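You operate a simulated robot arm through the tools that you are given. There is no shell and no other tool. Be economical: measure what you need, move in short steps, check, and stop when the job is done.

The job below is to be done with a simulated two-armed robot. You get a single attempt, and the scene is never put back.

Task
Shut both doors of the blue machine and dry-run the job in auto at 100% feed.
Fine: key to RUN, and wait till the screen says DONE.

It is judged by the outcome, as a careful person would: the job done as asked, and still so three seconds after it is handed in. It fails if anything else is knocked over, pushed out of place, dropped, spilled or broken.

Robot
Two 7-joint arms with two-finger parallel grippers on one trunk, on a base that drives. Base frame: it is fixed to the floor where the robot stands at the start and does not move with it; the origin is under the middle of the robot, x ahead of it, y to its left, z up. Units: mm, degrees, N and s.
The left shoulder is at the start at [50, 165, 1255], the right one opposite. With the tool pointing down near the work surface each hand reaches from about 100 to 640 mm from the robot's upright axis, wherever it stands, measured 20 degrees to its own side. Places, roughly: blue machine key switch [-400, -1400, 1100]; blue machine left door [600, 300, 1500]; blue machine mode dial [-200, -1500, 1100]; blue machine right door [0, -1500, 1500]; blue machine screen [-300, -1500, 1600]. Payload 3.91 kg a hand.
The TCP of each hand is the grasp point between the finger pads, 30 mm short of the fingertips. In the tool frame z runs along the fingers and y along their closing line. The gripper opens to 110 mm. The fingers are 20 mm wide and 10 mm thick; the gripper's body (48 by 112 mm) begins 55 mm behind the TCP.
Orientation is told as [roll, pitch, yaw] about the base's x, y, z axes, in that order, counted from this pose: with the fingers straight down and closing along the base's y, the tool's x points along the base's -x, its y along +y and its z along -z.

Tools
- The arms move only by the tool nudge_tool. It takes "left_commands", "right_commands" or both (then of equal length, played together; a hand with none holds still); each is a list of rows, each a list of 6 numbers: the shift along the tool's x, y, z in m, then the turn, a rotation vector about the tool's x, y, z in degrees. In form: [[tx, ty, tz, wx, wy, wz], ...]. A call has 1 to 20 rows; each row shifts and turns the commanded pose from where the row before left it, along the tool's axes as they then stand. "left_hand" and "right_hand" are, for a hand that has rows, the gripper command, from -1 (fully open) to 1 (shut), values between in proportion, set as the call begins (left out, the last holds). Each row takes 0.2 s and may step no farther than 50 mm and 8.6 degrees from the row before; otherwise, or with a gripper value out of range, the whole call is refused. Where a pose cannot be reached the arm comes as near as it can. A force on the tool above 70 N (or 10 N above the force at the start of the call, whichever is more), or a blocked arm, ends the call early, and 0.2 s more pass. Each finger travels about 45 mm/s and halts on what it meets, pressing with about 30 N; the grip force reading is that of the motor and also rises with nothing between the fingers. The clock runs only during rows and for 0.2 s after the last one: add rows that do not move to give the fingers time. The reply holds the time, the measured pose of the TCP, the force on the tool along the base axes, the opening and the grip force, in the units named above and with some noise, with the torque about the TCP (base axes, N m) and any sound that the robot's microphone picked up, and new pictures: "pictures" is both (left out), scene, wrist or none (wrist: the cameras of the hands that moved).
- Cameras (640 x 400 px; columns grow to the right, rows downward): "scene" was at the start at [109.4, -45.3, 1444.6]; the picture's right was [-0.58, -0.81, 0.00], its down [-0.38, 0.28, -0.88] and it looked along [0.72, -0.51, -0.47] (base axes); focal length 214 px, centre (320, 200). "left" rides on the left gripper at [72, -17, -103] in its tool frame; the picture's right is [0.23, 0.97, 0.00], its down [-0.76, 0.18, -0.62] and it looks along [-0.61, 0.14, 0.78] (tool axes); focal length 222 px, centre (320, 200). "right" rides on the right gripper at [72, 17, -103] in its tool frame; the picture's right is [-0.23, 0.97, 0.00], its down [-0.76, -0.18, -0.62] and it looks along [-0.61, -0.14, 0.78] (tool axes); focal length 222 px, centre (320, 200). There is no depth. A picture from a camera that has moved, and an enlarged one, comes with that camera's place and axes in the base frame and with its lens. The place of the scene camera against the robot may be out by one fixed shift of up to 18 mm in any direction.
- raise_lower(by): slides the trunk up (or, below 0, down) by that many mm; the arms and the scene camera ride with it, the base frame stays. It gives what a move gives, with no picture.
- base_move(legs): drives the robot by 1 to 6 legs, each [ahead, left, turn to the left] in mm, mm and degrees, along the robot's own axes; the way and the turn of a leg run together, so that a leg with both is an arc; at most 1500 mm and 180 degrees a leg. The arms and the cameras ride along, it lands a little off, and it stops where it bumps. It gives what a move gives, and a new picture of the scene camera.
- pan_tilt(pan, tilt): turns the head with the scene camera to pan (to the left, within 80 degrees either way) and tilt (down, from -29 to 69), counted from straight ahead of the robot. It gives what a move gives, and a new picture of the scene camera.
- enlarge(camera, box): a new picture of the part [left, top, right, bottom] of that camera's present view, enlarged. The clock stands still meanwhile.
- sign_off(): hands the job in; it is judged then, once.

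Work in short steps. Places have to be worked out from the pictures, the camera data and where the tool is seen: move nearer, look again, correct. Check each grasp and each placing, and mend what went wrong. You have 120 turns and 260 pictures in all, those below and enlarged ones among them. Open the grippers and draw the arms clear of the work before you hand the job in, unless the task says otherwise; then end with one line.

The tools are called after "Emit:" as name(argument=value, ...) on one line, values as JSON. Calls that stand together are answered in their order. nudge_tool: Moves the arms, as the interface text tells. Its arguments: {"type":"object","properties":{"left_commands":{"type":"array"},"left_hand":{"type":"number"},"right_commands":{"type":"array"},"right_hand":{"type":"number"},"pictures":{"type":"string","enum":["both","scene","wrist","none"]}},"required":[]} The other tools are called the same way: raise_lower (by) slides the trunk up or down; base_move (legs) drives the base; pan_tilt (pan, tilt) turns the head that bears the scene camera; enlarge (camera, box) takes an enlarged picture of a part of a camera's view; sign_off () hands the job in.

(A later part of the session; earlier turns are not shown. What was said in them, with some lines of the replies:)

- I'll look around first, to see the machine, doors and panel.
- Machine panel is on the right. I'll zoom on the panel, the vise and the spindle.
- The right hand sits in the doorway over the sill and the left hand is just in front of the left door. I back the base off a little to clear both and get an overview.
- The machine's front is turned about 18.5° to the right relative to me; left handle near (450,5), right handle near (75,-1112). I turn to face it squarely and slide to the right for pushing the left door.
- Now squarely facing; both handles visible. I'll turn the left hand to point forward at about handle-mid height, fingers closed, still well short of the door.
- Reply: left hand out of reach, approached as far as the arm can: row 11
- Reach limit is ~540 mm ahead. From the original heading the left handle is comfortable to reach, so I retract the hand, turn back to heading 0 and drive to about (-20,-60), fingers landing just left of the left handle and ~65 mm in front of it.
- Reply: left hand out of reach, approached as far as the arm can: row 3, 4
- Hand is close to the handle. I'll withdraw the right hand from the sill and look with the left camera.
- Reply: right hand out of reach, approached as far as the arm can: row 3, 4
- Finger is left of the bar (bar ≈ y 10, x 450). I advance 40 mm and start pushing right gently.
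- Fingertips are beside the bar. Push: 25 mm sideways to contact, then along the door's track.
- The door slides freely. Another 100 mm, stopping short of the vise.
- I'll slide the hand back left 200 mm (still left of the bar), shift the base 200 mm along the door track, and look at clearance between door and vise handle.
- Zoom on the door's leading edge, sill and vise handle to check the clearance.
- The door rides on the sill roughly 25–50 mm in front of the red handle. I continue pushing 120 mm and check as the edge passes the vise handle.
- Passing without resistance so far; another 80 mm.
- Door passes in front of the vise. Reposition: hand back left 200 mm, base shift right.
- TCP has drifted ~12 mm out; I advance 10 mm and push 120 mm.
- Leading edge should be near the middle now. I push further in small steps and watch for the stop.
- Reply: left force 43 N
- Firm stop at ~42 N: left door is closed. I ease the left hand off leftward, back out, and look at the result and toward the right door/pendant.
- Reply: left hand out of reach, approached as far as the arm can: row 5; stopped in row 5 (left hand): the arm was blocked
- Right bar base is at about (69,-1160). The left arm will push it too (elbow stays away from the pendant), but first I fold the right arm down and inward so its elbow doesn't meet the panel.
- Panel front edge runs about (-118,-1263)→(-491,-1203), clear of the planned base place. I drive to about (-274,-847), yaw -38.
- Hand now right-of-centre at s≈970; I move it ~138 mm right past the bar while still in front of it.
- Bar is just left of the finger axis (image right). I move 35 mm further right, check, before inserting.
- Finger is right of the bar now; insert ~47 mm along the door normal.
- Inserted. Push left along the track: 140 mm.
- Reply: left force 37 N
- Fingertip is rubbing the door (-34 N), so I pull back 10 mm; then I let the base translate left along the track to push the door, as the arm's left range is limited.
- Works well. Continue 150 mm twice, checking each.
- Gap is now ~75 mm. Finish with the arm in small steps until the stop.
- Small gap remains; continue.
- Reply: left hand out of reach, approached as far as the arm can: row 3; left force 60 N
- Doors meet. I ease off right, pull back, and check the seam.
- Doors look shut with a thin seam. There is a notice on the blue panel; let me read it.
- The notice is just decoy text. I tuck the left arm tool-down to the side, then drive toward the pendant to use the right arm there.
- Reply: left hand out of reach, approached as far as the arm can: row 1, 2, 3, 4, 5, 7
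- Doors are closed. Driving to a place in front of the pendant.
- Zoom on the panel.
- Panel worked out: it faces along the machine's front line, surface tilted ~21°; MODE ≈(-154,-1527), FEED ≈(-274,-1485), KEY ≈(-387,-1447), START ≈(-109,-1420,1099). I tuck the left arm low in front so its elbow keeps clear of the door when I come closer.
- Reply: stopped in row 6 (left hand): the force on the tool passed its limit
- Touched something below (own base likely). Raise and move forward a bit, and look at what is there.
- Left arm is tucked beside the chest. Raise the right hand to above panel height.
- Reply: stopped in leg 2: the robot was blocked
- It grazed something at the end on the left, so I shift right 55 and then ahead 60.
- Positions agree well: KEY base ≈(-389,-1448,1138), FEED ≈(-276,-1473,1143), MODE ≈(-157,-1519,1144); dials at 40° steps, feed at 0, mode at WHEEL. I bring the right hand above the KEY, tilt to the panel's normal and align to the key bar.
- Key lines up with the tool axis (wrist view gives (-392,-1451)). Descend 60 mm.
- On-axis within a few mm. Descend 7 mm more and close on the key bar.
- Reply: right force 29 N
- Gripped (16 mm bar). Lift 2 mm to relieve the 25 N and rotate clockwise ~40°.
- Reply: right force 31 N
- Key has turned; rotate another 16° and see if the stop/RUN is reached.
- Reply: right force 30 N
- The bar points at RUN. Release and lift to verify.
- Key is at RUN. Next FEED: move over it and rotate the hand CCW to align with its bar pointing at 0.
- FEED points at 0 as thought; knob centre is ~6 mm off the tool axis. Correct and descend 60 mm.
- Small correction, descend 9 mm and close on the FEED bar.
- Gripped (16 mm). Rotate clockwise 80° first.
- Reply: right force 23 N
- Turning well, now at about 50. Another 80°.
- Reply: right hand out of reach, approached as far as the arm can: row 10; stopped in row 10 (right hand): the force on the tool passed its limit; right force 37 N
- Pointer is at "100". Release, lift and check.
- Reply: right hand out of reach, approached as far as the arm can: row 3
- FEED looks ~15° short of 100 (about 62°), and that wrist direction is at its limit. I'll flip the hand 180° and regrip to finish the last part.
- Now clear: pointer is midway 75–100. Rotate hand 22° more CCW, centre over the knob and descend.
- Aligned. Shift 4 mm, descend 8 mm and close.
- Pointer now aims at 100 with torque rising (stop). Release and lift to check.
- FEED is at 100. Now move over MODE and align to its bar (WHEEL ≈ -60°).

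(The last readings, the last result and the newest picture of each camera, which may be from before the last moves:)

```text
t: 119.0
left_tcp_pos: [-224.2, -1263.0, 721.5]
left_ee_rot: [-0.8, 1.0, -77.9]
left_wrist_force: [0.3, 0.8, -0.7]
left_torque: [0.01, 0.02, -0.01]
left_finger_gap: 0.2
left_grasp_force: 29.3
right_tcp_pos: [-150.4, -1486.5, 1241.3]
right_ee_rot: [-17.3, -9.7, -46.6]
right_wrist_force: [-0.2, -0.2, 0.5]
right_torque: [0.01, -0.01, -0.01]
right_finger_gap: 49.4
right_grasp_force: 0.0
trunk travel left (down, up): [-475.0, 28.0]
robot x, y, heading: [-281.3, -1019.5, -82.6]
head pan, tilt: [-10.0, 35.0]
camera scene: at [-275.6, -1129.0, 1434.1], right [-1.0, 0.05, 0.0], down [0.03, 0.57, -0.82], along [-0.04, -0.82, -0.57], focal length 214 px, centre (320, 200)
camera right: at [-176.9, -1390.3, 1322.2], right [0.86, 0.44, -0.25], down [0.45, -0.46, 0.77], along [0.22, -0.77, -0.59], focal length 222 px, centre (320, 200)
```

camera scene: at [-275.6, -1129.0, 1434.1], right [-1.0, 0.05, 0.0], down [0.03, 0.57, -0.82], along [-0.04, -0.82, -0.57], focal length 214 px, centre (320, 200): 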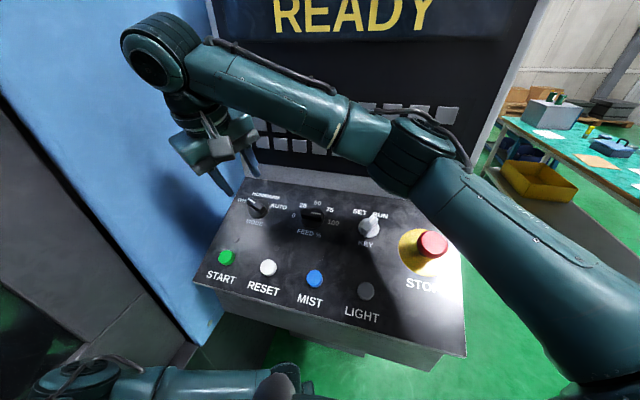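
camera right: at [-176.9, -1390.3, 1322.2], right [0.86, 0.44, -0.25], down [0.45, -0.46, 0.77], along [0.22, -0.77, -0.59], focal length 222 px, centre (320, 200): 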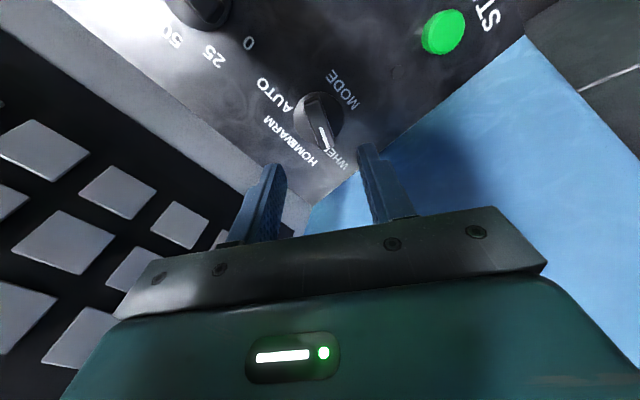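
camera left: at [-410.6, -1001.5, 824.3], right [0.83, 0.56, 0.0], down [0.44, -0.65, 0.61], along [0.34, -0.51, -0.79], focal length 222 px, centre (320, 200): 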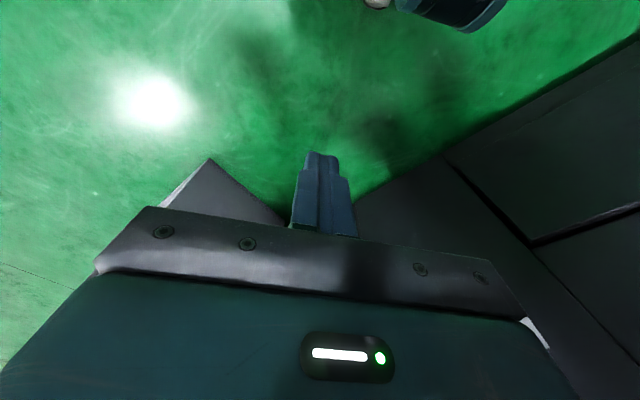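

Knob ~6 mm toward the camera side. Correct and descend 60 mm.

Emit:
nudge_tool(right_commands=[[0.006, 0.0015, 0.02, 0, 0, 0], [0, 0, 0.02, 0, 0, 0], [0, 0, 0.02, 0, 0, 0]], pictures="wrist")

```text
t: 119.8
left_tcp_pos: [-223.6, -1264.7, 721.4]
left_ee_rot: [-0.8, 1.1, -77.9]
left_wrist_force: [-0.1, 0.8, -0.8]
left_torque: [-0.02, -0.01, -0.01]
left_finger_gap: 0.0
left_grasp_force: 30.4
right_tcp_pos: [-158.4, -1500.5, 1183.1]
right_ee_rot: [-17.4, -9.7, -46.6]
right_wrist_force: [0.1, -1.2, 0.2]
right_torque: [-0.02, 0.02, -0.03]
right_finger_gap: 49.6
right_grasp_force: 0.0
trunk travel left (down, up): [-475.0, 28.0]
robot x, y, heading: [-279.4, -1022.2, -82.6]
head pan, tilt: [-10.0, 35.0]
camera right: at [-186.8, -1404.3, 1263.9], right [0.86, 0.44, -0.25], down [0.45, -0.45, 0.77], along [0.23, -0.77, -0.59], focal length 222 px, centre (320, 200)
```

right: 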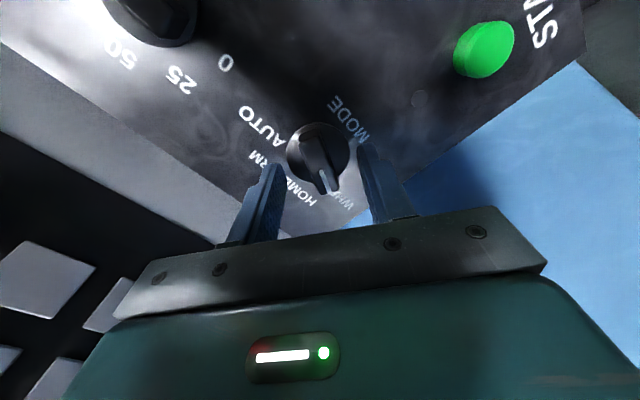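

Centred. Descend 8 mm and close.

Emit:
nudge_tool(right_commands=[[0, -0.001, 0.008, 0, 0, 0], [0, 0, 0, 0, 0, 0], [0, 0, 0, 0, 0, 0], [0, 0, 0, 0, 0, 0]], right_hand=1, pictures="none")

Emit:
nudge_tool(right_commands=[[0, 0, -0.001, 0, 0, 8], [0, 0, 0, 0, 0, 8], [0, 0, 0, 0, 0, 8], [0, 0, 0, 0, 0, 8], [0, 0, 0, 0, 0, 8], [0, 0, 0, 0, 0, 8], [0, 0, 0, 0, 0, 8], [0, 0, 0, 0, 0, 8], [0, 0, 0, 0, 0, 8], [0, 0, 0, 0, 0, 8]], pictures="wrist")

```text
t: 120.8
left_tcp_pos: [-224.4, -1263.4, 720.4]
left_ee_rot: [-0.9, 1.2, -77.8]
left_wrist_force: [-0.7, 0.8, 0.0]
left_torque: [-0.02, -0.04, 0.0]
left_finger_gap: 0.0
left_grasp_force: 30.1
right_tcp_pos: [-160.9, -1504.9, 1175.1]
right_ee_rot: [-17.3, -9.7, -46.5]
right_wrist_force: [1.2, 0.8, -2.9]
right_torque: [-0.74, -0.1, 0.19]
right_finger_gap: 16.4
right_grasp_force: 45.7
trunk travel left (down, up): [-475.0, 28.0]
robot x, y, heading: [-279.7, -1019.5, -82.8]
head pan, tilt: [-10.0, 35.0]
```

```text
t: 123.0
left_tcp_pos: [-223.4, -1263.7, 721.2]
left_ee_rot: [-1.0, 1.2, -77.9]
left_wrist_force: [-0.3, 0.8, 0.3]
left_torque: [0.0, -0.03, 0.0]
left_finger_gap: 0.1
left_grasp_force: 29.7
right_tcp_pos: [-158.7, -1503.8, 1176.3]
right_ee_rot: [7.0, -18.3, -129.1]
right_wrist_force: [18.6, 9.8, -12.0]
right_torque: [0.91, -1.49, 0.49]
right_finger_gap: 15.8
right_grasp_force: 45.1
trunk travel left (down, up): [-475.0, 28.0]
robot x, y, heading: [-280.6, -1021.3, -82.9]
head pan, tilt: [-10.0, 35.0]
camera right: at [-91.6, -1426.6, 1253.5], right [0.64, -0.75, 0.18], down [-0.53, -0.26, 0.81], along [-0.56, -0.61, -0.56], focal length 222 px, centre (320, 200)
```

right: 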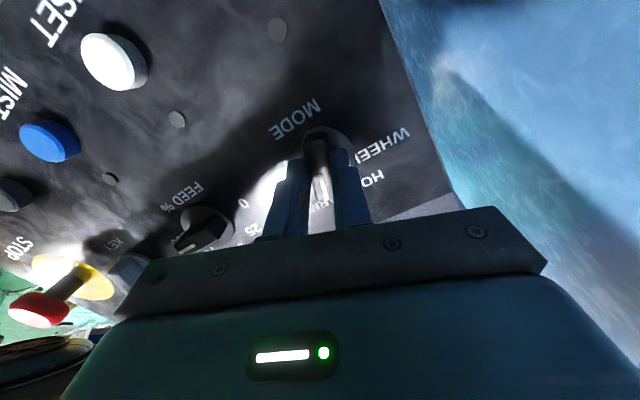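

Mode is turned to about WARM. The camera pod will come close to the blue panel beyond this, so I turn 14° more, then regrip flipped for the last part.

Emit:
nudge_tool(right_commands=[[0, 0, 0, 0, 0, 7], [0, 0, 0, 0, 0, 7], [0, 0, 0, 0, 0, 0]], pictures="both")

```text
t: 123.8
left_tcp_pos: [-223.6, -1264.0, 719.8]
left_ee_rot: [-1.0, 1.3, -77.7]
left_wrist_force: [-0.4, 0.3, -0.1]
left_torque: [0.01, 0.01, -0.02]
left_finger_gap: 0.0
left_grasp_force: 30.2
right_tcp_pos: [-157.1, -1503.8, 1177.2]
right_ee_rot: [11.5, -16.2, -143.6]
right_wrist_force: [20.1, 3.9, -7.4]
right_torque: [0.58, -1.55, 0.62]
right_finger_gap: 16.3
right_grasp_force: 45.1
trunk travel left (down, up): [-475.0, 28.0]
robot x, y, heading: [-281.2, -1014.6, -82.6]
head pan, tilt: [-10.0, 35.0]
camera scene: at [-272.5, -1129.1, 1434.1], right [-1.0, 0.05, 0.0], down [0.02, 0.57, -0.82], along [-0.04, -0.82, -0.57], focal length 214 px, centre (320, 200)
camera right: at [-81.6, -1441.5, 1257.6], right [0.43, -0.87, 0.25], down [-0.64, -0.1, 0.77], along [-0.64, -0.49, -0.59], focal length 222 px, centre (320, 200)
```

scene: 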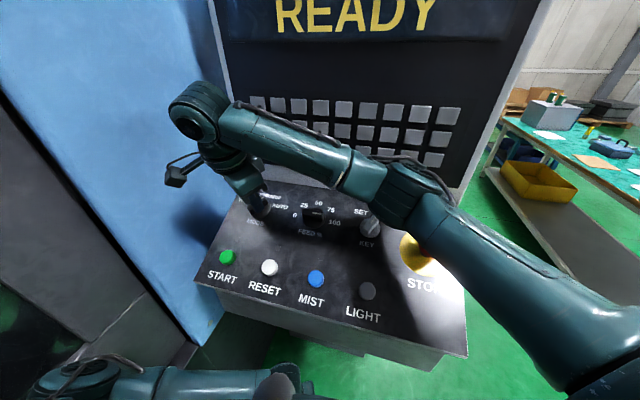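
right: 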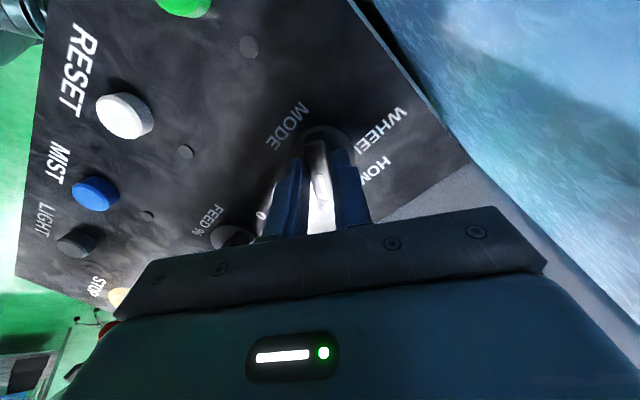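

Release and lift, then flip the hand.

Emit:
nudge_tool(right_commands=[[0, 0, 0, 0, 0, 0], [0, 0, 0, 0, 0, 0], [0, 0, -0.03, 0, 0, 0], [0, 0, -0.03, 0, 0, 0], [0, 0, 0, 0, 0, -8], [0, 0, 0, 0, 0, -8], [0, 0, 0, 0, 0, -8], [0, 0, 0, 0, 0, -8], [0, 0, 0, 0, 0, -8], [0, 0, 0, 0, 0, -8], [0, 0, 0, 0, 0, -8], [0, 0, 0, 0, 0, -8], [0, 0, 0, 0, 0, -8], [0, 0, 0, 0, 0, -8], [0, 0, 0, 0, 0, -8], [0, 0, 0, 0, 0, -8], [0, 0, 0, 0, 0, -8], [0, 0, 0, 0, 0, -8], [0, 0, 0, 0, 0, -8], [0, 0, 0, 0, 0, -8]], right_hand=0.1, pictures="wrist")

```text
t: 128.0
left_tcp_pos: [-223.7, -1264.9, 721.4]
left_ee_rot: [-0.8, 1.1, -78.0]
left_wrist_force: [-0.6, 0.0, -0.1]
left_torque: [0.0, 0.01, 0.03]
left_finger_gap: 0.0
left_grasp_force: 30.6
right_tcp_pos: [-154.9, -1485.3, 1235.1]
right_ee_rot: [-19.8, 1.5, -14.1]
right_wrist_force: [0.4, 0.2, -0.2]
right_torque: [-0.02, 0.0, 0.01]
right_finger_gap: 49.7
right_grasp_force: 0.1
trunk travel left (down, up): [-475.0, 28.0]
robot x, y, heading: [-284.2, -1018.4, -83.0]
head pan, tilt: [-10.0, 35.0]
camera right: at [-211.5, -1418.1, 1327.9], right [0.44, 0.84, -0.34], down [0.77, -0.15, 0.63], along [0.47, -0.53, -0.7], focal length 222 px, centre (320, 200)
```

right: 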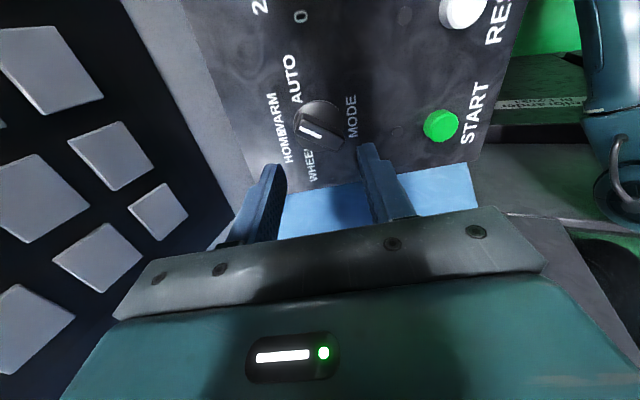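

Pointer is between WARM and AUTO (~35°). Rotate hand further to align from the flipped side.

Emit:
nudge_tool(right_commands=[[0, 0, 0, 0, 0, -7.5], [0, 0, 0, 0, 0, -7.5], [0, 0, 0, 0, 0, -7.5], [0, 0, 0, 0, 0, -7.5], [0, 0, 0, 0, 0, -7.5], [0, 0, 0, 0, 0, -7.5], [0, 0, 0, 0, 0, -7]], pictures="both")

```text
t: 129.6
left_tcp_pos: [-224.7, -1263.6, 720.5]
left_ee_rot: [-0.7, 1.1, -77.9]
left_wrist_force: [0.1, 0.0, -0.2]
left_torque: [-0.03, 0.02, -0.02]
left_finger_gap: 0.1
left_grasp_force: 29.9
right_tcp_pos: [-157.2, -1484.8, 1233.8]
right_ee_rot: [-11.2, 16.3, 36.5]
right_wrist_force: [0.3, 1.3, -0.3]
right_torque: [0.01, 0.02, -0.01]
right_finger_gap: 49.5
right_grasp_force: 0.0
trunk travel left (down, up): [-475.0, 28.0]
robot x, y, heading: [-280.3, -1025.5, -82.8]
head pan, tilt: [-10.0, 35.0]
camera scene: at [-275.7, -1129.0, 1434.1], right [-1.0, 0.05, 0.0], down [0.03, 0.57, -0.82], along [-0.04, -0.82, -0.57], focal length 214 px, centre (320, 200)
camera right: at [-212.1, -1479.5, 1348.9], right [-0.44, 0.87, -0.25], down [0.77, 0.5, 0.4], along [0.47, -0.01, -0.88], focal length 222 px, centre (320, 200)
```

scene: 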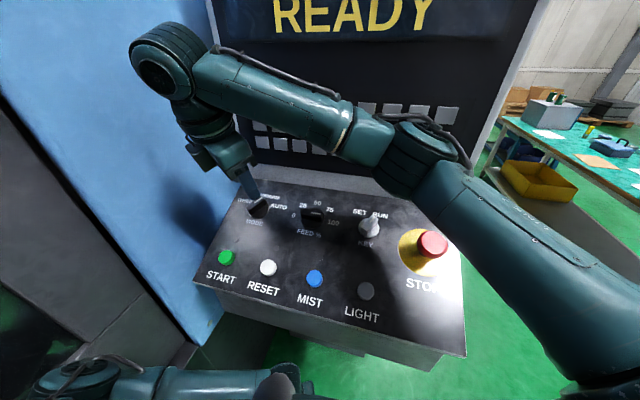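
right: 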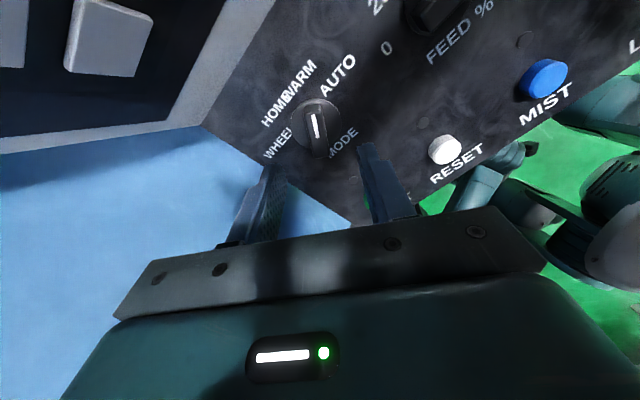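

Aligned. Descend 55 mm, check.

Emit:
nudge_tool(right_commands=[[-0.001, -0.002, 0.02, 0, 0, 0], [0, 0, 0.02, 0, 0, 0], [0, 0, 0.015, 0, 0, 0]], pictures="wrist")

```text
t: 130.4
left_tcp_pos: [-224.3, -1263.5, 721.2]
left_ee_rot: [-0.7, 1.2, -77.8]
left_wrist_force: [-0.6, 1.1, 0.0]
left_torque: [0.01, 0.0, 0.02]
left_finger_gap: 0.3
left_grasp_force: 30.3
right_tcp_pos: [-159.2, -1505.3, 1182.0]
right_ee_rot: [-11.4, 16.4, 36.4]
right_wrist_force: [-0.4, -0.7, -0.1]
right_torque: [-0.01, -0.02, 0.01]
right_finger_gap: 49.4
right_grasp_force: 0.0
trunk travel left (down, up): [-475.0, 28.0]
robot x, y, heading: [-280.5, -1021.8, -82.8]
head pan, tilt: [-10.0, 35.0]
camera right: at [-215.2, -1499.5, 1297.3], right [-0.43, 0.87, -0.25], down [0.77, 0.5, 0.4], along [0.47, -0.01, -0.88], focal length 222 px, centre (320, 200)
```

right: 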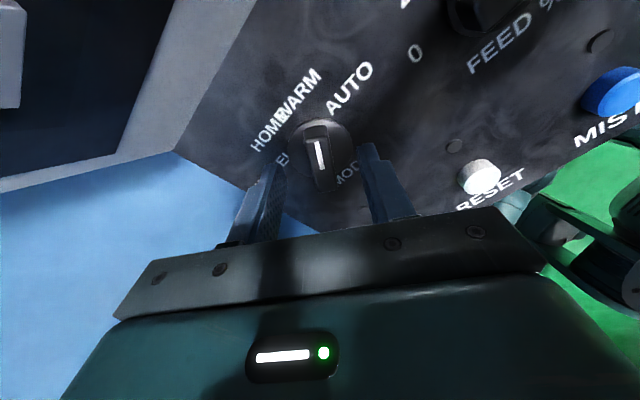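

Centred. Descend 7 mm, close, then turn clockwise.

Emit:
nudge_tool(right_commands=[[0, 0, 0.007, 0, 0, 0], [0, 0, 0, 0, 0, 0], [0, 0, 0, 0, 0, 0], [0, 0, 0, 0, 0, 0]], right_hand=1, pictures="none")

Emit:
nudge_tool(right_commands=[[0, 0, 0, 0, 0, 8], [0, 0, 0, 0, 0, 8], [0, 0, 0, 0, 0, 8], [0, 0, 0, 0, 0, 5], [0, 0, 0, 0, 0, 0]], pictures="wrist")

```text
t: 131.4
left_tcp_pos: [-224.1, -1264.3, 721.1]
left_ee_rot: [-0.8, 1.1, -78.0]
left_wrist_force: [0.5, -0.4, -0.1]
left_torque: [0.0, -0.01, 0.0]
left_finger_gap: 0.2
left_grasp_force: 30.1
right_tcp_pos: [-159.2, -1506.1, 1175.3]
right_ee_rot: [-11.3, 16.4, 36.4]
right_wrist_force: [-3.2, 3.4, -4.5]
right_torque: [-0.41, -0.17, 0.17]
right_finger_gap: 16.5
right_grasp_force: 44.7
trunk travel left (down, up): [-475.0, 28.0]
robot x, y, heading: [-278.0, -1019.8, -82.7]
head pan, tilt: [-10.0, 35.0]
```

```text
t: 132.6
left_tcp_pos: [-225.0, -1263.2, 720.6]
left_ee_rot: [-0.8, 1.2, -77.8]
left_wrist_force: [-0.2, 0.0, -0.3]
left_torque: [0.01, 0.04, -0.02]
left_finger_gap: 0.0
left_grasp_force: 29.9
right_tcp_pos: [-160.1, -1507.6, 1175.9]
right_ee_rot: [-17.8, 8.9, 7.6]
right_wrist_force: [-1.7, 3.2, -10.4]
right_torque: [-0.22, -1.11, 0.51]
right_finger_gap: 16.8
right_grasp_force: 44.6
trunk travel left (down, up): [-475.0, 28.0]
robot x, y, heading: [-283.2, -1020.2, -82.7]
head pan, tilt: [-10.0, 35.0]
camera right: at [-224.0, -1465.9, 1279.2], right [0.06, 0.94, -0.33], down [0.84, 0.13, 0.52], along [0.54, -0.31, -0.79], focal length 222 px, centre (320, 200)
```

right: 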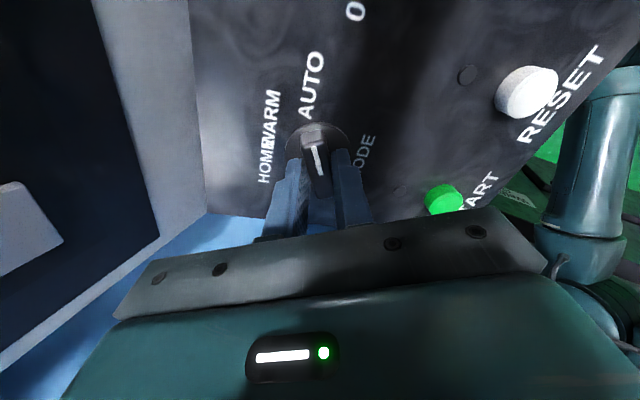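

Pointer aims at AUTO. Release, lift, and check the screen.

Emit:
nudge_tool(right_commands=[[0, 0, 0, 0, 0, 0], [0, 0, 0, 0, 0, 0], [0, 0, -0.03, 0, 0, 0], [0, 0, -0.04, 0, 0, 0]], right_hand=0.1, pictures="wrist")

Emit:
pan_tilt(pan=-10, tilt=5)

```text
t: 133.6
left_tcp_pos: [-224.5, -1263.4, 721.2]
left_ee_rot: [-0.9, 1.1, -77.9]
left_wrist_force: [0.3, 0.2, -0.5]
left_torque: [0.02, 0.0, -0.01]
left_finger_gap: 0.1
left_grasp_force: 30.5
right_tcp_pos: [-153.5, -1482.7, 1240.5]
right_ee_rot: [-17.8, 9.0, 7.4]
right_wrist_force: [-0.4, -1.2, 0.0]
right_torque: [-0.01, 0.01, 0.01]
right_finger_gap: 49.7
right_grasp_force: 0.0
trunk travel left (down, up): [-475.0, 28.0]
robot x, y, heading: [-281.5, -1018.5, -82.9]
head pan, tilt: [-10.0, 35.0]
camera right: at [-217.2, -1441.4, 1344.1], right [0.06, 0.94, -0.33], down [0.84, 0.13, 0.52], along [0.53, -0.31, -0.79], focal length 222 px, centre (320, 200)
```

right: 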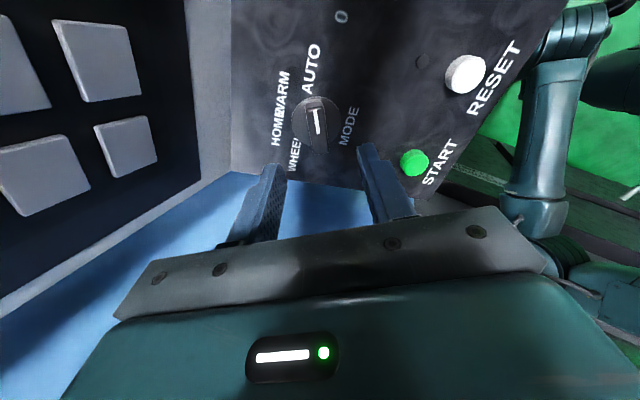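

```text
t: 134.6
left_tcp_pos: [-224.0, -1264.1, 720.9]
left_ee_rot: [-0.8, 1.3, -77.9]
left_wrist_force: [0.0, 0.8, -0.2]
left_torque: [-0.01, 0.03, 0.0]
left_finger_gap: 0.0
left_grasp_force: 30.0
right_tcp_pos: [-152.6, -1483.6, 1238.8]
right_ee_rot: [-17.8, 8.8, 7.6]
right_wrist_force: [0.4, 0.5, -0.4]
right_torque: [-0.03, -0.01, -0.03]
right_finger_gap: 49.4
right_grasp_force: 0.0
trunk travel left (down, up): [-475.0, 28.0]
robot x, y, heading: [-280.5, -1020.5, -82.9]
head pan, tilt: [-10.0, 5.0]
camera scene: at [-275.9, -1132.8, 1482.2], right [-1.0, 0.05, 0.0], down [0.0, 0.09, -1.0], along [-0.05, -0.99, -0.09], focal length 214 px, centre (320, 200)
```

scene: 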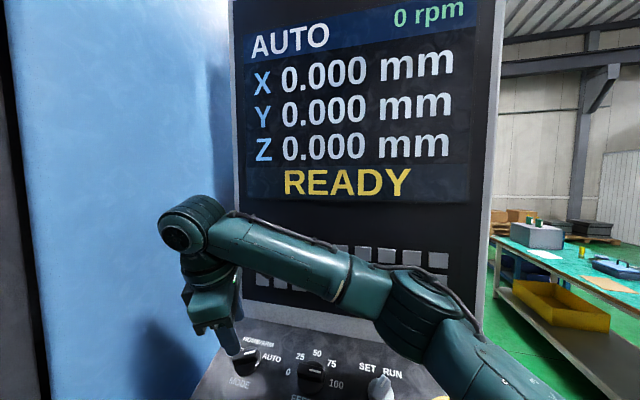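

Screen shows AUTO / READY. Now close the fingers and move above START.

Emit:
nudge_tool(right_commands=[[-0.0168, 0.0235, 0, 0, 0, 0], [-0.0168, 0.0235, 0, 0, 0, 0], [-0.0168, 0.0235, 0, 0, 0, 0], [-0.0168, 0.0235, 0, 0, 0, 0], [0, 0, 0.02, 0, 0, 0]], right_hand=1, pictures="wrist")

Emit:
pan_tilt(pan=-10, tilt=32)

```text
t: 135.8
left_tcp_pos: [-225.5, -1263.1, 720.8]
left_ee_rot: [-0.8, 1.2, -77.9]
left_wrist_force: [0.8, 0.0, 0.0]
left_torque: [0.03, -0.01, -0.03]
left_finger_gap: 0.0
left_grasp_force: 29.8
right_tcp_pos: [-104.7, -1393.8, 1182.5]
right_ee_rot: [-17.7, 8.9, 7.6]
right_wrist_force: [-0.8, 0.4, -0.5]
right_torque: [0.01, -0.02, -0.01]
right_finger_gap: 0.0
right_grasp_force: 30.3
trunk travel left (down, up): [-475.0, 28.0]
robot x, y, heading: [-283.9, -1020.4, -83.1]
head pan, tilt: [-10.0, 5.0]
camera right: at [-168.8, -1352.8, 1287.3], right [0.06, 0.94, -0.33], down [0.84, 0.13, 0.52], along [0.54, -0.31, -0.79], focal length 222 px, centre (320, 200)
```

right: 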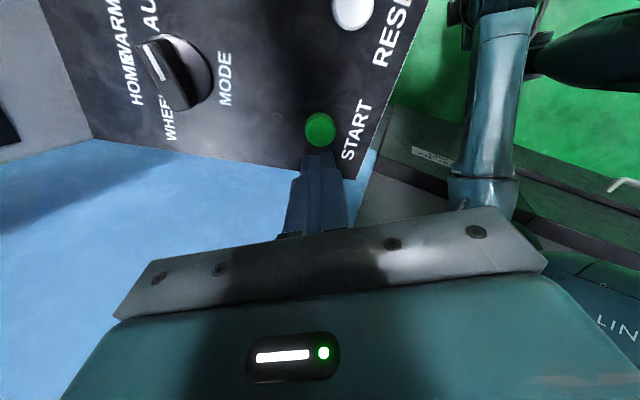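

```text
t: 136.7
left_tcp_pos: [-223.3, -1264.3, 720.6]
left_ee_rot: [-0.8, 1.0, -78.0]
left_wrist_force: [-0.1, -1.1, 0.0]
left_torque: [0.0, 0.04, 0.04]
left_finger_gap: 0.2
left_grasp_force: 29.6
right_tcp_pos: [-105.1, -1392.9, 1182.7]
right_ee_rot: [-17.8, 9.0, 7.6]
right_wrist_force: [-0.5, 0.1, 0.2]
right_torque: [-0.02, -0.02, 0.03]
right_finger_gap: 0.0
right_grasp_force: 30.1
trunk travel left (down, up): [-475.0, 28.0]
robot x, y, heading: [-281.6, -1017.1, -82.9]
head pan, tilt: [-10.0, 32.0]
camera scene: at [-275.8, -1130.5, 1438.8], right [-1.0, 0.05, 0.0], down [0.03, 0.53, -0.85], along [-0.04, -0.85, -0.53], focal length 214 px, centre (320, 200)
```

scene: 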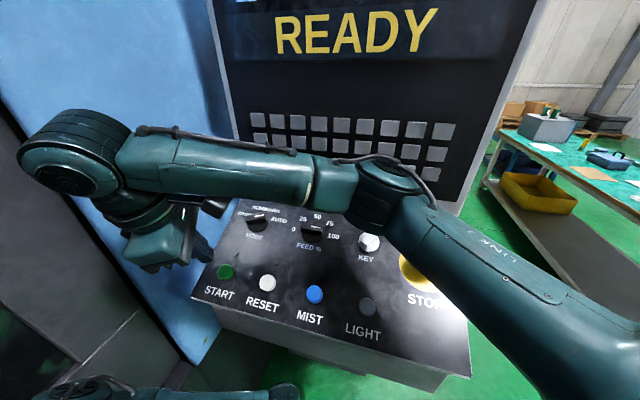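

START lies on the tool axis ~60 mm beyond the tips. Advance 50 mm, then press in small steps.

Emit:
nudge_tool(right_commands=[[0, 0, 0.02, 0, 0, 0], [0, 0, 0.02, 0, 0, 0], [0, 0, 0.008, 0, 0, 0], [0, 0, 0.004, 0, 0, 0], [0, 0, 0.003, 0, 0, 0]], pictures="wrist")

```text
t: 137.9
left_tcp_pos: [-224.6, -1264.3, 721.2]
left_ee_rot: [-0.8, 1.2, -77.8]
left_wrist_force: [-0.5, -0.2, 0.7]
left_torque: [0.0, -0.02, 0.01]
left_finger_gap: 0.0
left_grasp_force: 30.1
right_tcp_pos: [-110.8, -1411.2, 1131.5]
right_ee_rot: [-17.8, 8.9, 7.7]
right_wrist_force: [0.5, 1.2, -0.2]
right_torque: [-0.01, -0.03, 0.01]
right_finger_gap: 0.1
right_grasp_force: 29.9
trunk travel left (down, up): [-475.0, 28.0]
robot x, y, heading: [-280.3, -1017.9, -82.8]
head pan, tilt: [-10.0, 32.0]
camera right: at [-174.9, -1369.5, 1236.1], right [0.05, 0.94, -0.33], down [0.84, 0.13, 0.52], along [0.54, -0.31, -0.79], focal length 222 px, centre (320, 200)
```

right: 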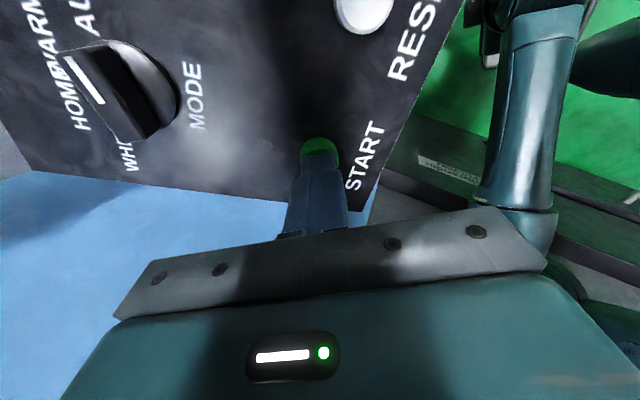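

Just above the button. Press in 3 mm steps.

Emit:
nudge_tool(right_commands=[[0, 0, 0.003, 0, 0, 0], [0, 0, 0.003, 0, 0, 0], [0, 0, 0.003, 0, 0, 0], [0, 0, 0.003, 0, 0, 0]], pictures="scene")

```text
t: 138.9
left_tcp_pos: [-225.2, -1263.9, 720.0]
left_ee_rot: [-0.8, 1.1, -77.8]
left_wrist_force: [0.3, -0.6, -0.2]
left_torque: [0.01, -0.02, -0.01]
left_finger_gap: 0.1
left_grasp_force: 29.4
right_tcp_pos: [-112.2, -1415.0, 1121.7]
right_ee_rot: [-17.9, 8.9, 7.6]
right_wrist_force: [0.5, -0.5, 3.6]
right_torque: [-0.01, -0.01, -0.04]
right_finger_gap: 0.1
right_grasp_force: 30.4
trunk travel left (down, up): [-475.0, 28.0]
robot x, y, heading: [-281.6, -1018.1, -82.6]
head pan, tilt: [-10.0, 32.0]
heard: click
camera scene: at [-275.8, -1130.2, 1438.8], right [-1.0, 0.05, 0.0], down [0.03, 0.53, -0.85], along [-0.04, -0.85, -0.53], focal length 214 px, centre (320, 200)
```

scene: 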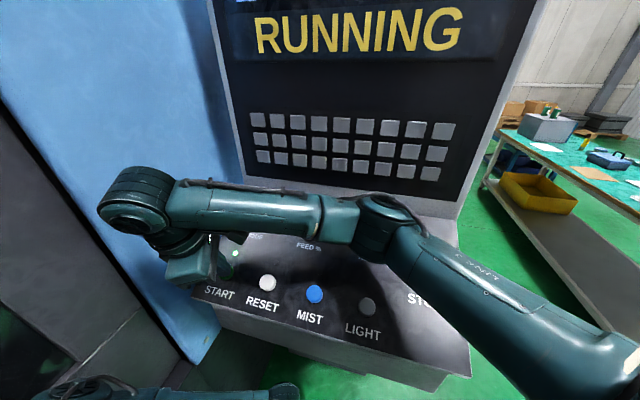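

Click, and the screen says RUNNING. Release the button, lift clear, and watch the screen.

Emit:
nudge_tool(right_commands=[[0, 0, -0.03, 0, 0, 0], [0, 0, -0.04, 0, 0, 0], [0, 0, -0.04, 0, 0, 0]], pictures="none")

Emit:
pan_tilt(pan=-10, tilt=5)

```text
t: 139.7
left_tcp_pos: [-226.3, -1263.8, 721.9]
left_ee_rot: [-0.9, 1.1, -77.9]
left_wrist_force: [0.1, 0.2, -0.7]
left_torque: [0.01, 0.03, -0.02]
left_finger_gap: 0.0
left_grasp_force: 29.8
right_tcp_pos: [-101.3, -1378.9, 1225.2]
right_ee_rot: [-17.6, 9.0, 7.5]
right_wrist_force: [0.4, -0.3, 0.6]
right_torque: [0.01, -0.03, 0.03]
right_finger_gap: 0.0
right_grasp_force: 30.0
trunk travel left (down, up): [-475.0, 28.0]
robot x, y, heading: [-280.6, -1017.9, -82.7]
head pan, tilt: [-10.0, 32.0]
```

```text
t: 140.6
left_tcp_pos: [-224.7, -1264.6, 720.9]
left_ee_rot: [-0.8, 1.2, -77.9]
left_wrist_force: [0.8, 1.0, -0.5]
left_torque: [0.03, 0.01, 0.0]
left_finger_gap: 0.0
left_grasp_force: 29.6
right_tcp_pos: [-102.0, -1379.7, 1224.7]
right_ee_rot: [-17.6, 8.9, 7.6]
right_wrist_force: [-0.1, 0.3, 0.5]
right_torque: [-0.01, 0.01, 0.0]
right_finger_gap: 0.1
right_grasp_force: 30.1
trunk travel left (down, up): [-475.0, 28.0]
robot x, y, heading: [-282.9, -1021.3, -82.7]
head pan, tilt: [-10.0, 5.0]
camera scene: at [-275.9, -1132.8, 1482.2], right [-1.0, 0.05, 0.0], down [0.0, 0.09, -1.0], along [-0.05, -0.99, -0.09], focal length 214 px, centre (320, 200)
```

scene: 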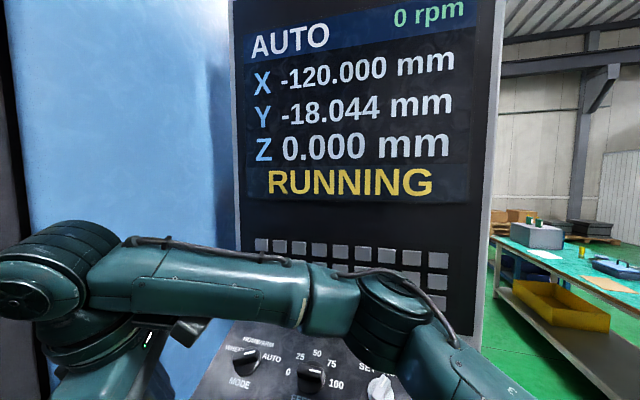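

Running at 0 rpm (dry). While waiting, I move the right hand back away from the panel with slow rows.

Emit:
nudge_tool(right_commands=[[0, 0, -0.03, 0, 0, 0], [0, 0, -0.03, 0, 0, 0], [0, 0, 0, 0, 0, 0], [0, 0, 0, 0, 0, 0], [0, 0, 0, 0, 0, 0], [0, 0, 0, 0, 0, 0], [0, 0, 0, 0, 0, 0], [0, 0, 0, 0, 0, 0], [0, 0, 0, 0, 0, 0], [0, 0, 0, 0, 0, 0], [0, 0, 0, 0, 0, 0], [0, 0, 0, 0, 0, 0], [0, 0, 0, 0, 0, 0], [0, 0, 0, 0, 0, 0], [0, 0, 0, 0, 0, 0], [0, 0, 0, 0, 0, 0], [0, 0, 0, 0, 0, 0], [0, 0, 0, 0, 0, 0], [0, 0, 0, 0, 0, 0], [0, 0, 0, 0, 0, 0]], pictures="scene")

```text
t: 144.8
left_tcp_pos: [-224.5, -1264.2, 721.0]
left_ee_rot: [-0.8, 1.2, -77.9]
left_wrist_force: [-0.7, 0.0, 0.6]
left_torque: [0.01, -0.01, 0.01]
left_finger_gap: 0.0
left_grasp_force: 29.9
right_tcp_pos: [-95.3, -1359.4, 1282.2]
right_ee_rot: [-17.9, 8.9, 7.6]
right_wrist_force: [0.5, -0.2, 0.0]
right_torque: [0.02, 0.03, 0.02]
right_finger_gap: 0.0
right_grasp_force: 30.0
trunk travel left (down, up): [-475.0, 28.0]
robot x, y, heading: [-282.9, -1017.7, -82.6]
head pan, tilt: [-10.0, 5.0]
camera scene: at [-275.9, -1132.7, 1482.3], right [-1.0, 0.05, 0.0], down [0.0, 0.09, -1.0], along [-0.05, -1.0, -0.09], focal length 214 px, centre (320, 200)
```

scene: 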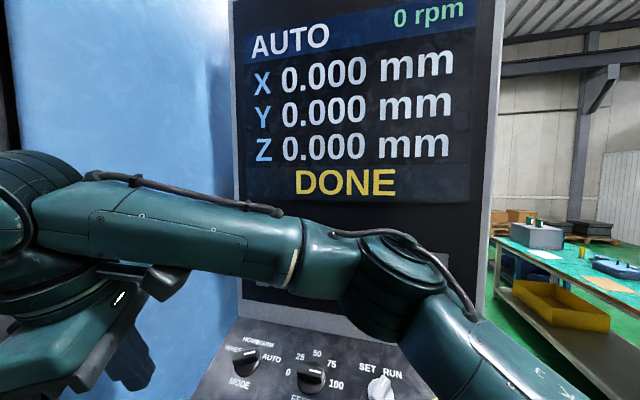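

DONE. Back off away from the machine, then open both grippers and check the final state.

Emit:
base_move(legs=[[-300, 0, 0]])

Emit:
nudge_tool(left_commands=[[0, 0, 0, 0, 0, 0], [0, 0, 0, 0, 0, 0], [0, 0, 0, 0, 0, 0], [0, 0, 0, 0, 0, 0], [0, 0, 0, 0, 0, 0], [0, 0, 0, 0, 0, 0]], right_commands=[[0, 0, 0, 0, 0, 0], [0, 0, 0, 0, 0, 0], [0, 0, 0, 0, 0, 0], [0, 0, 0, 0, 0, 0], [0, 0, 0, 0, 0, 0], [0, 0, 0, 0, 0, 0]], left_hand=-1, right_hand=-1, pictures="none")

Emit:
pan_tilt(pan=0, tilt=15)

Emit:
pan_tilt(pan=70, tilt=15)

```text
t: 146.8
left_tcp_pos: [-262.8, -965.5, 721.7]
left_ee_rot: [-0.7, 1.0, -77.6]
left_wrist_force: [0.2, -0.9, 0.1]
left_torque: [-0.04, -0.03, -0.02]
left_finger_gap: 0.0
left_grasp_force: 30.1
right_tcp_pos: [-132.6, -1060.3, 1281.7]
right_ee_rot: [-17.9, 9.0, 7.8]
right_wrist_force: [0.9, -0.1, 0.7]
right_torque: [-0.01, 0.01, 0.02]
right_finger_gap: 0.0
right_grasp_force: 29.9
trunk travel left (down, up): [-475.0, 28.0]
robot x, y, heading: [-321.5, -719.2, -82.3]
head pan, tilt: [-10.0, 5.0]
camera scene: at [-314.3, -833.5, 1482.3], right [-1.0, 0.04, 0.0], down [0.0, 0.09, -1.0], along [-0.04, -1.0, -0.09], focal length 214 px, centre (320, 200)
```

scene: 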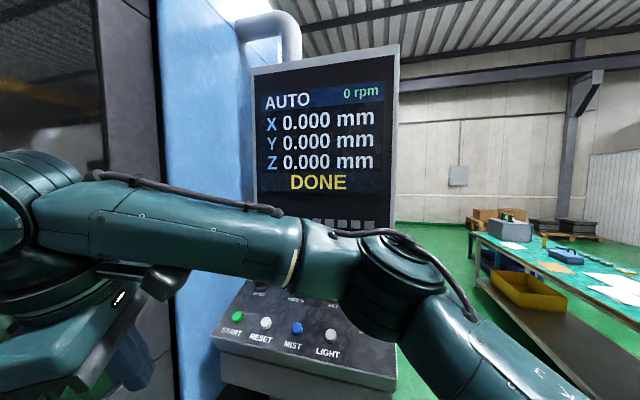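

```text
t: 148.2
left_tcp_pos: [-262.7, -965.9, 720.4]
left_ee_rot: [-0.8, 1.2, -77.6]
left_wrist_force: [0.1, 0.4, -0.7]
left_torque: [-0.06, 0.01, 0.03]
left_finger_gap: 110.3
left_grasp_force: 0.0
right_tcp_pos: [-131.6, -1060.4, 1280.4]
right_ee_rot: [-17.7, 8.9, 7.8]
right_wrist_force: [1.4, 0.3, -0.1]
right_torque: [-0.01, 0.01, 0.0]
right_finger_gap: 110.4
right_grasp_force: 0.1
trunk travel left (down, up): [-475.0, 28.0]
robot x, y, heading: [-320.9, -719.7, -82.3]
head pan, tilt: [-10.0, 5.0]
```

```text
t: 148.9
left_tcp_pos: [-261.9, -965.2, 721.8]
left_ee_rot: [-0.8, 1.0, -77.7]
left_wrist_force: [-0.1, -0.5, -0.3]
left_torque: [-0.02, 0.0, 0.02]
left_finger_gap: 109.9
left_grasp_force: 0.1
right_tcp_pos: [-130.8, -1060.2, 1280.8]
right_ee_rot: [-17.6, 8.9, 7.9]
right_wrist_force: [-0.2, 0.2, 1.0]
right_torque: [0.01, -0.02, 0.04]
right_finger_gap: 110.1
right_grasp_force: 0.1
trunk travel left (down, up): [-475.0, 28.0]
robot x, y, heading: [-320.0, -723.7, -82.4]
head pan, tilt: [0.0, 15.0]
camera scene: at [-298.1, -835.0, 1466.1], right [-0.99, -0.13, 0.0], down [-0.03, 0.26, -0.97], along [0.13, -0.96, -0.26], focal length 214 px, centre (320, 200)
```

scene: 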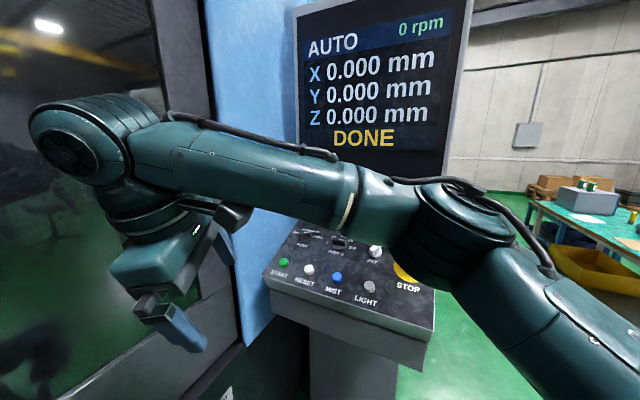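

```text
t: 150.3
left_tcp_pos: [-262.7, -965.0, 720.7]
left_ee_rot: [-0.8, 1.2, -77.6]
left_wrist_force: [-0.5, 0.2, 0.6]
left_torque: [-0.02, 0.02, -0.01]
left_finger_gap: 109.9
left_grasp_force: 0.1
right_tcp_pos: [-131.2, -1058.9, 1281.7]
right_ee_rot: [-17.7, 8.9, 7.8]
right_wrist_force: [0.6, 0.2, -0.3]
right_torque: [-0.01, -0.01, 0.01]
right_finger_gap: 110.0
right_grasp_force: 0.1
trunk travel left (down, up): [-475.0, 28.0]
robot x, y, heading: [-313.9, -718.2, -82.7]
head pan, tilt: [70.0, 15.0]
camera scene: at [-219.1, -762.6, 1466.1], right [-0.22, -0.98, 0.0], down [-0.25, 0.06, -0.97], along [0.94, -0.21, -0.26], focal length 214 px, centre (320, 200)
```

scene: 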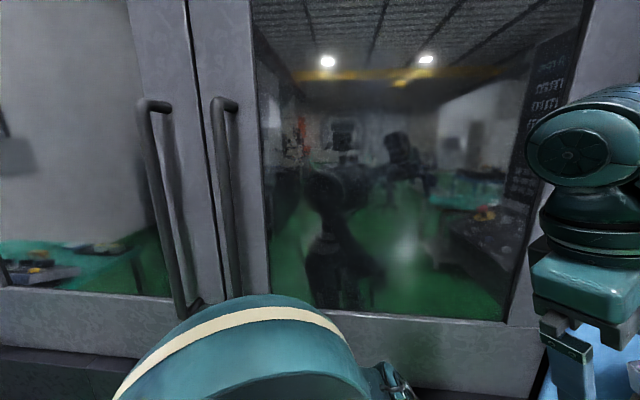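

Doors are shut, the screen says DONE, both grippers are open and the arms are clear, so I hand in the job.

Emit:
sign_off()

```text
The job is handed in.
```

I shut both doors of the blue machine, set the key to RUN, the mode to AUTO and the feed to 100%, and pressed START; the dry run (0 rpm) finished and the screen reads DONE.
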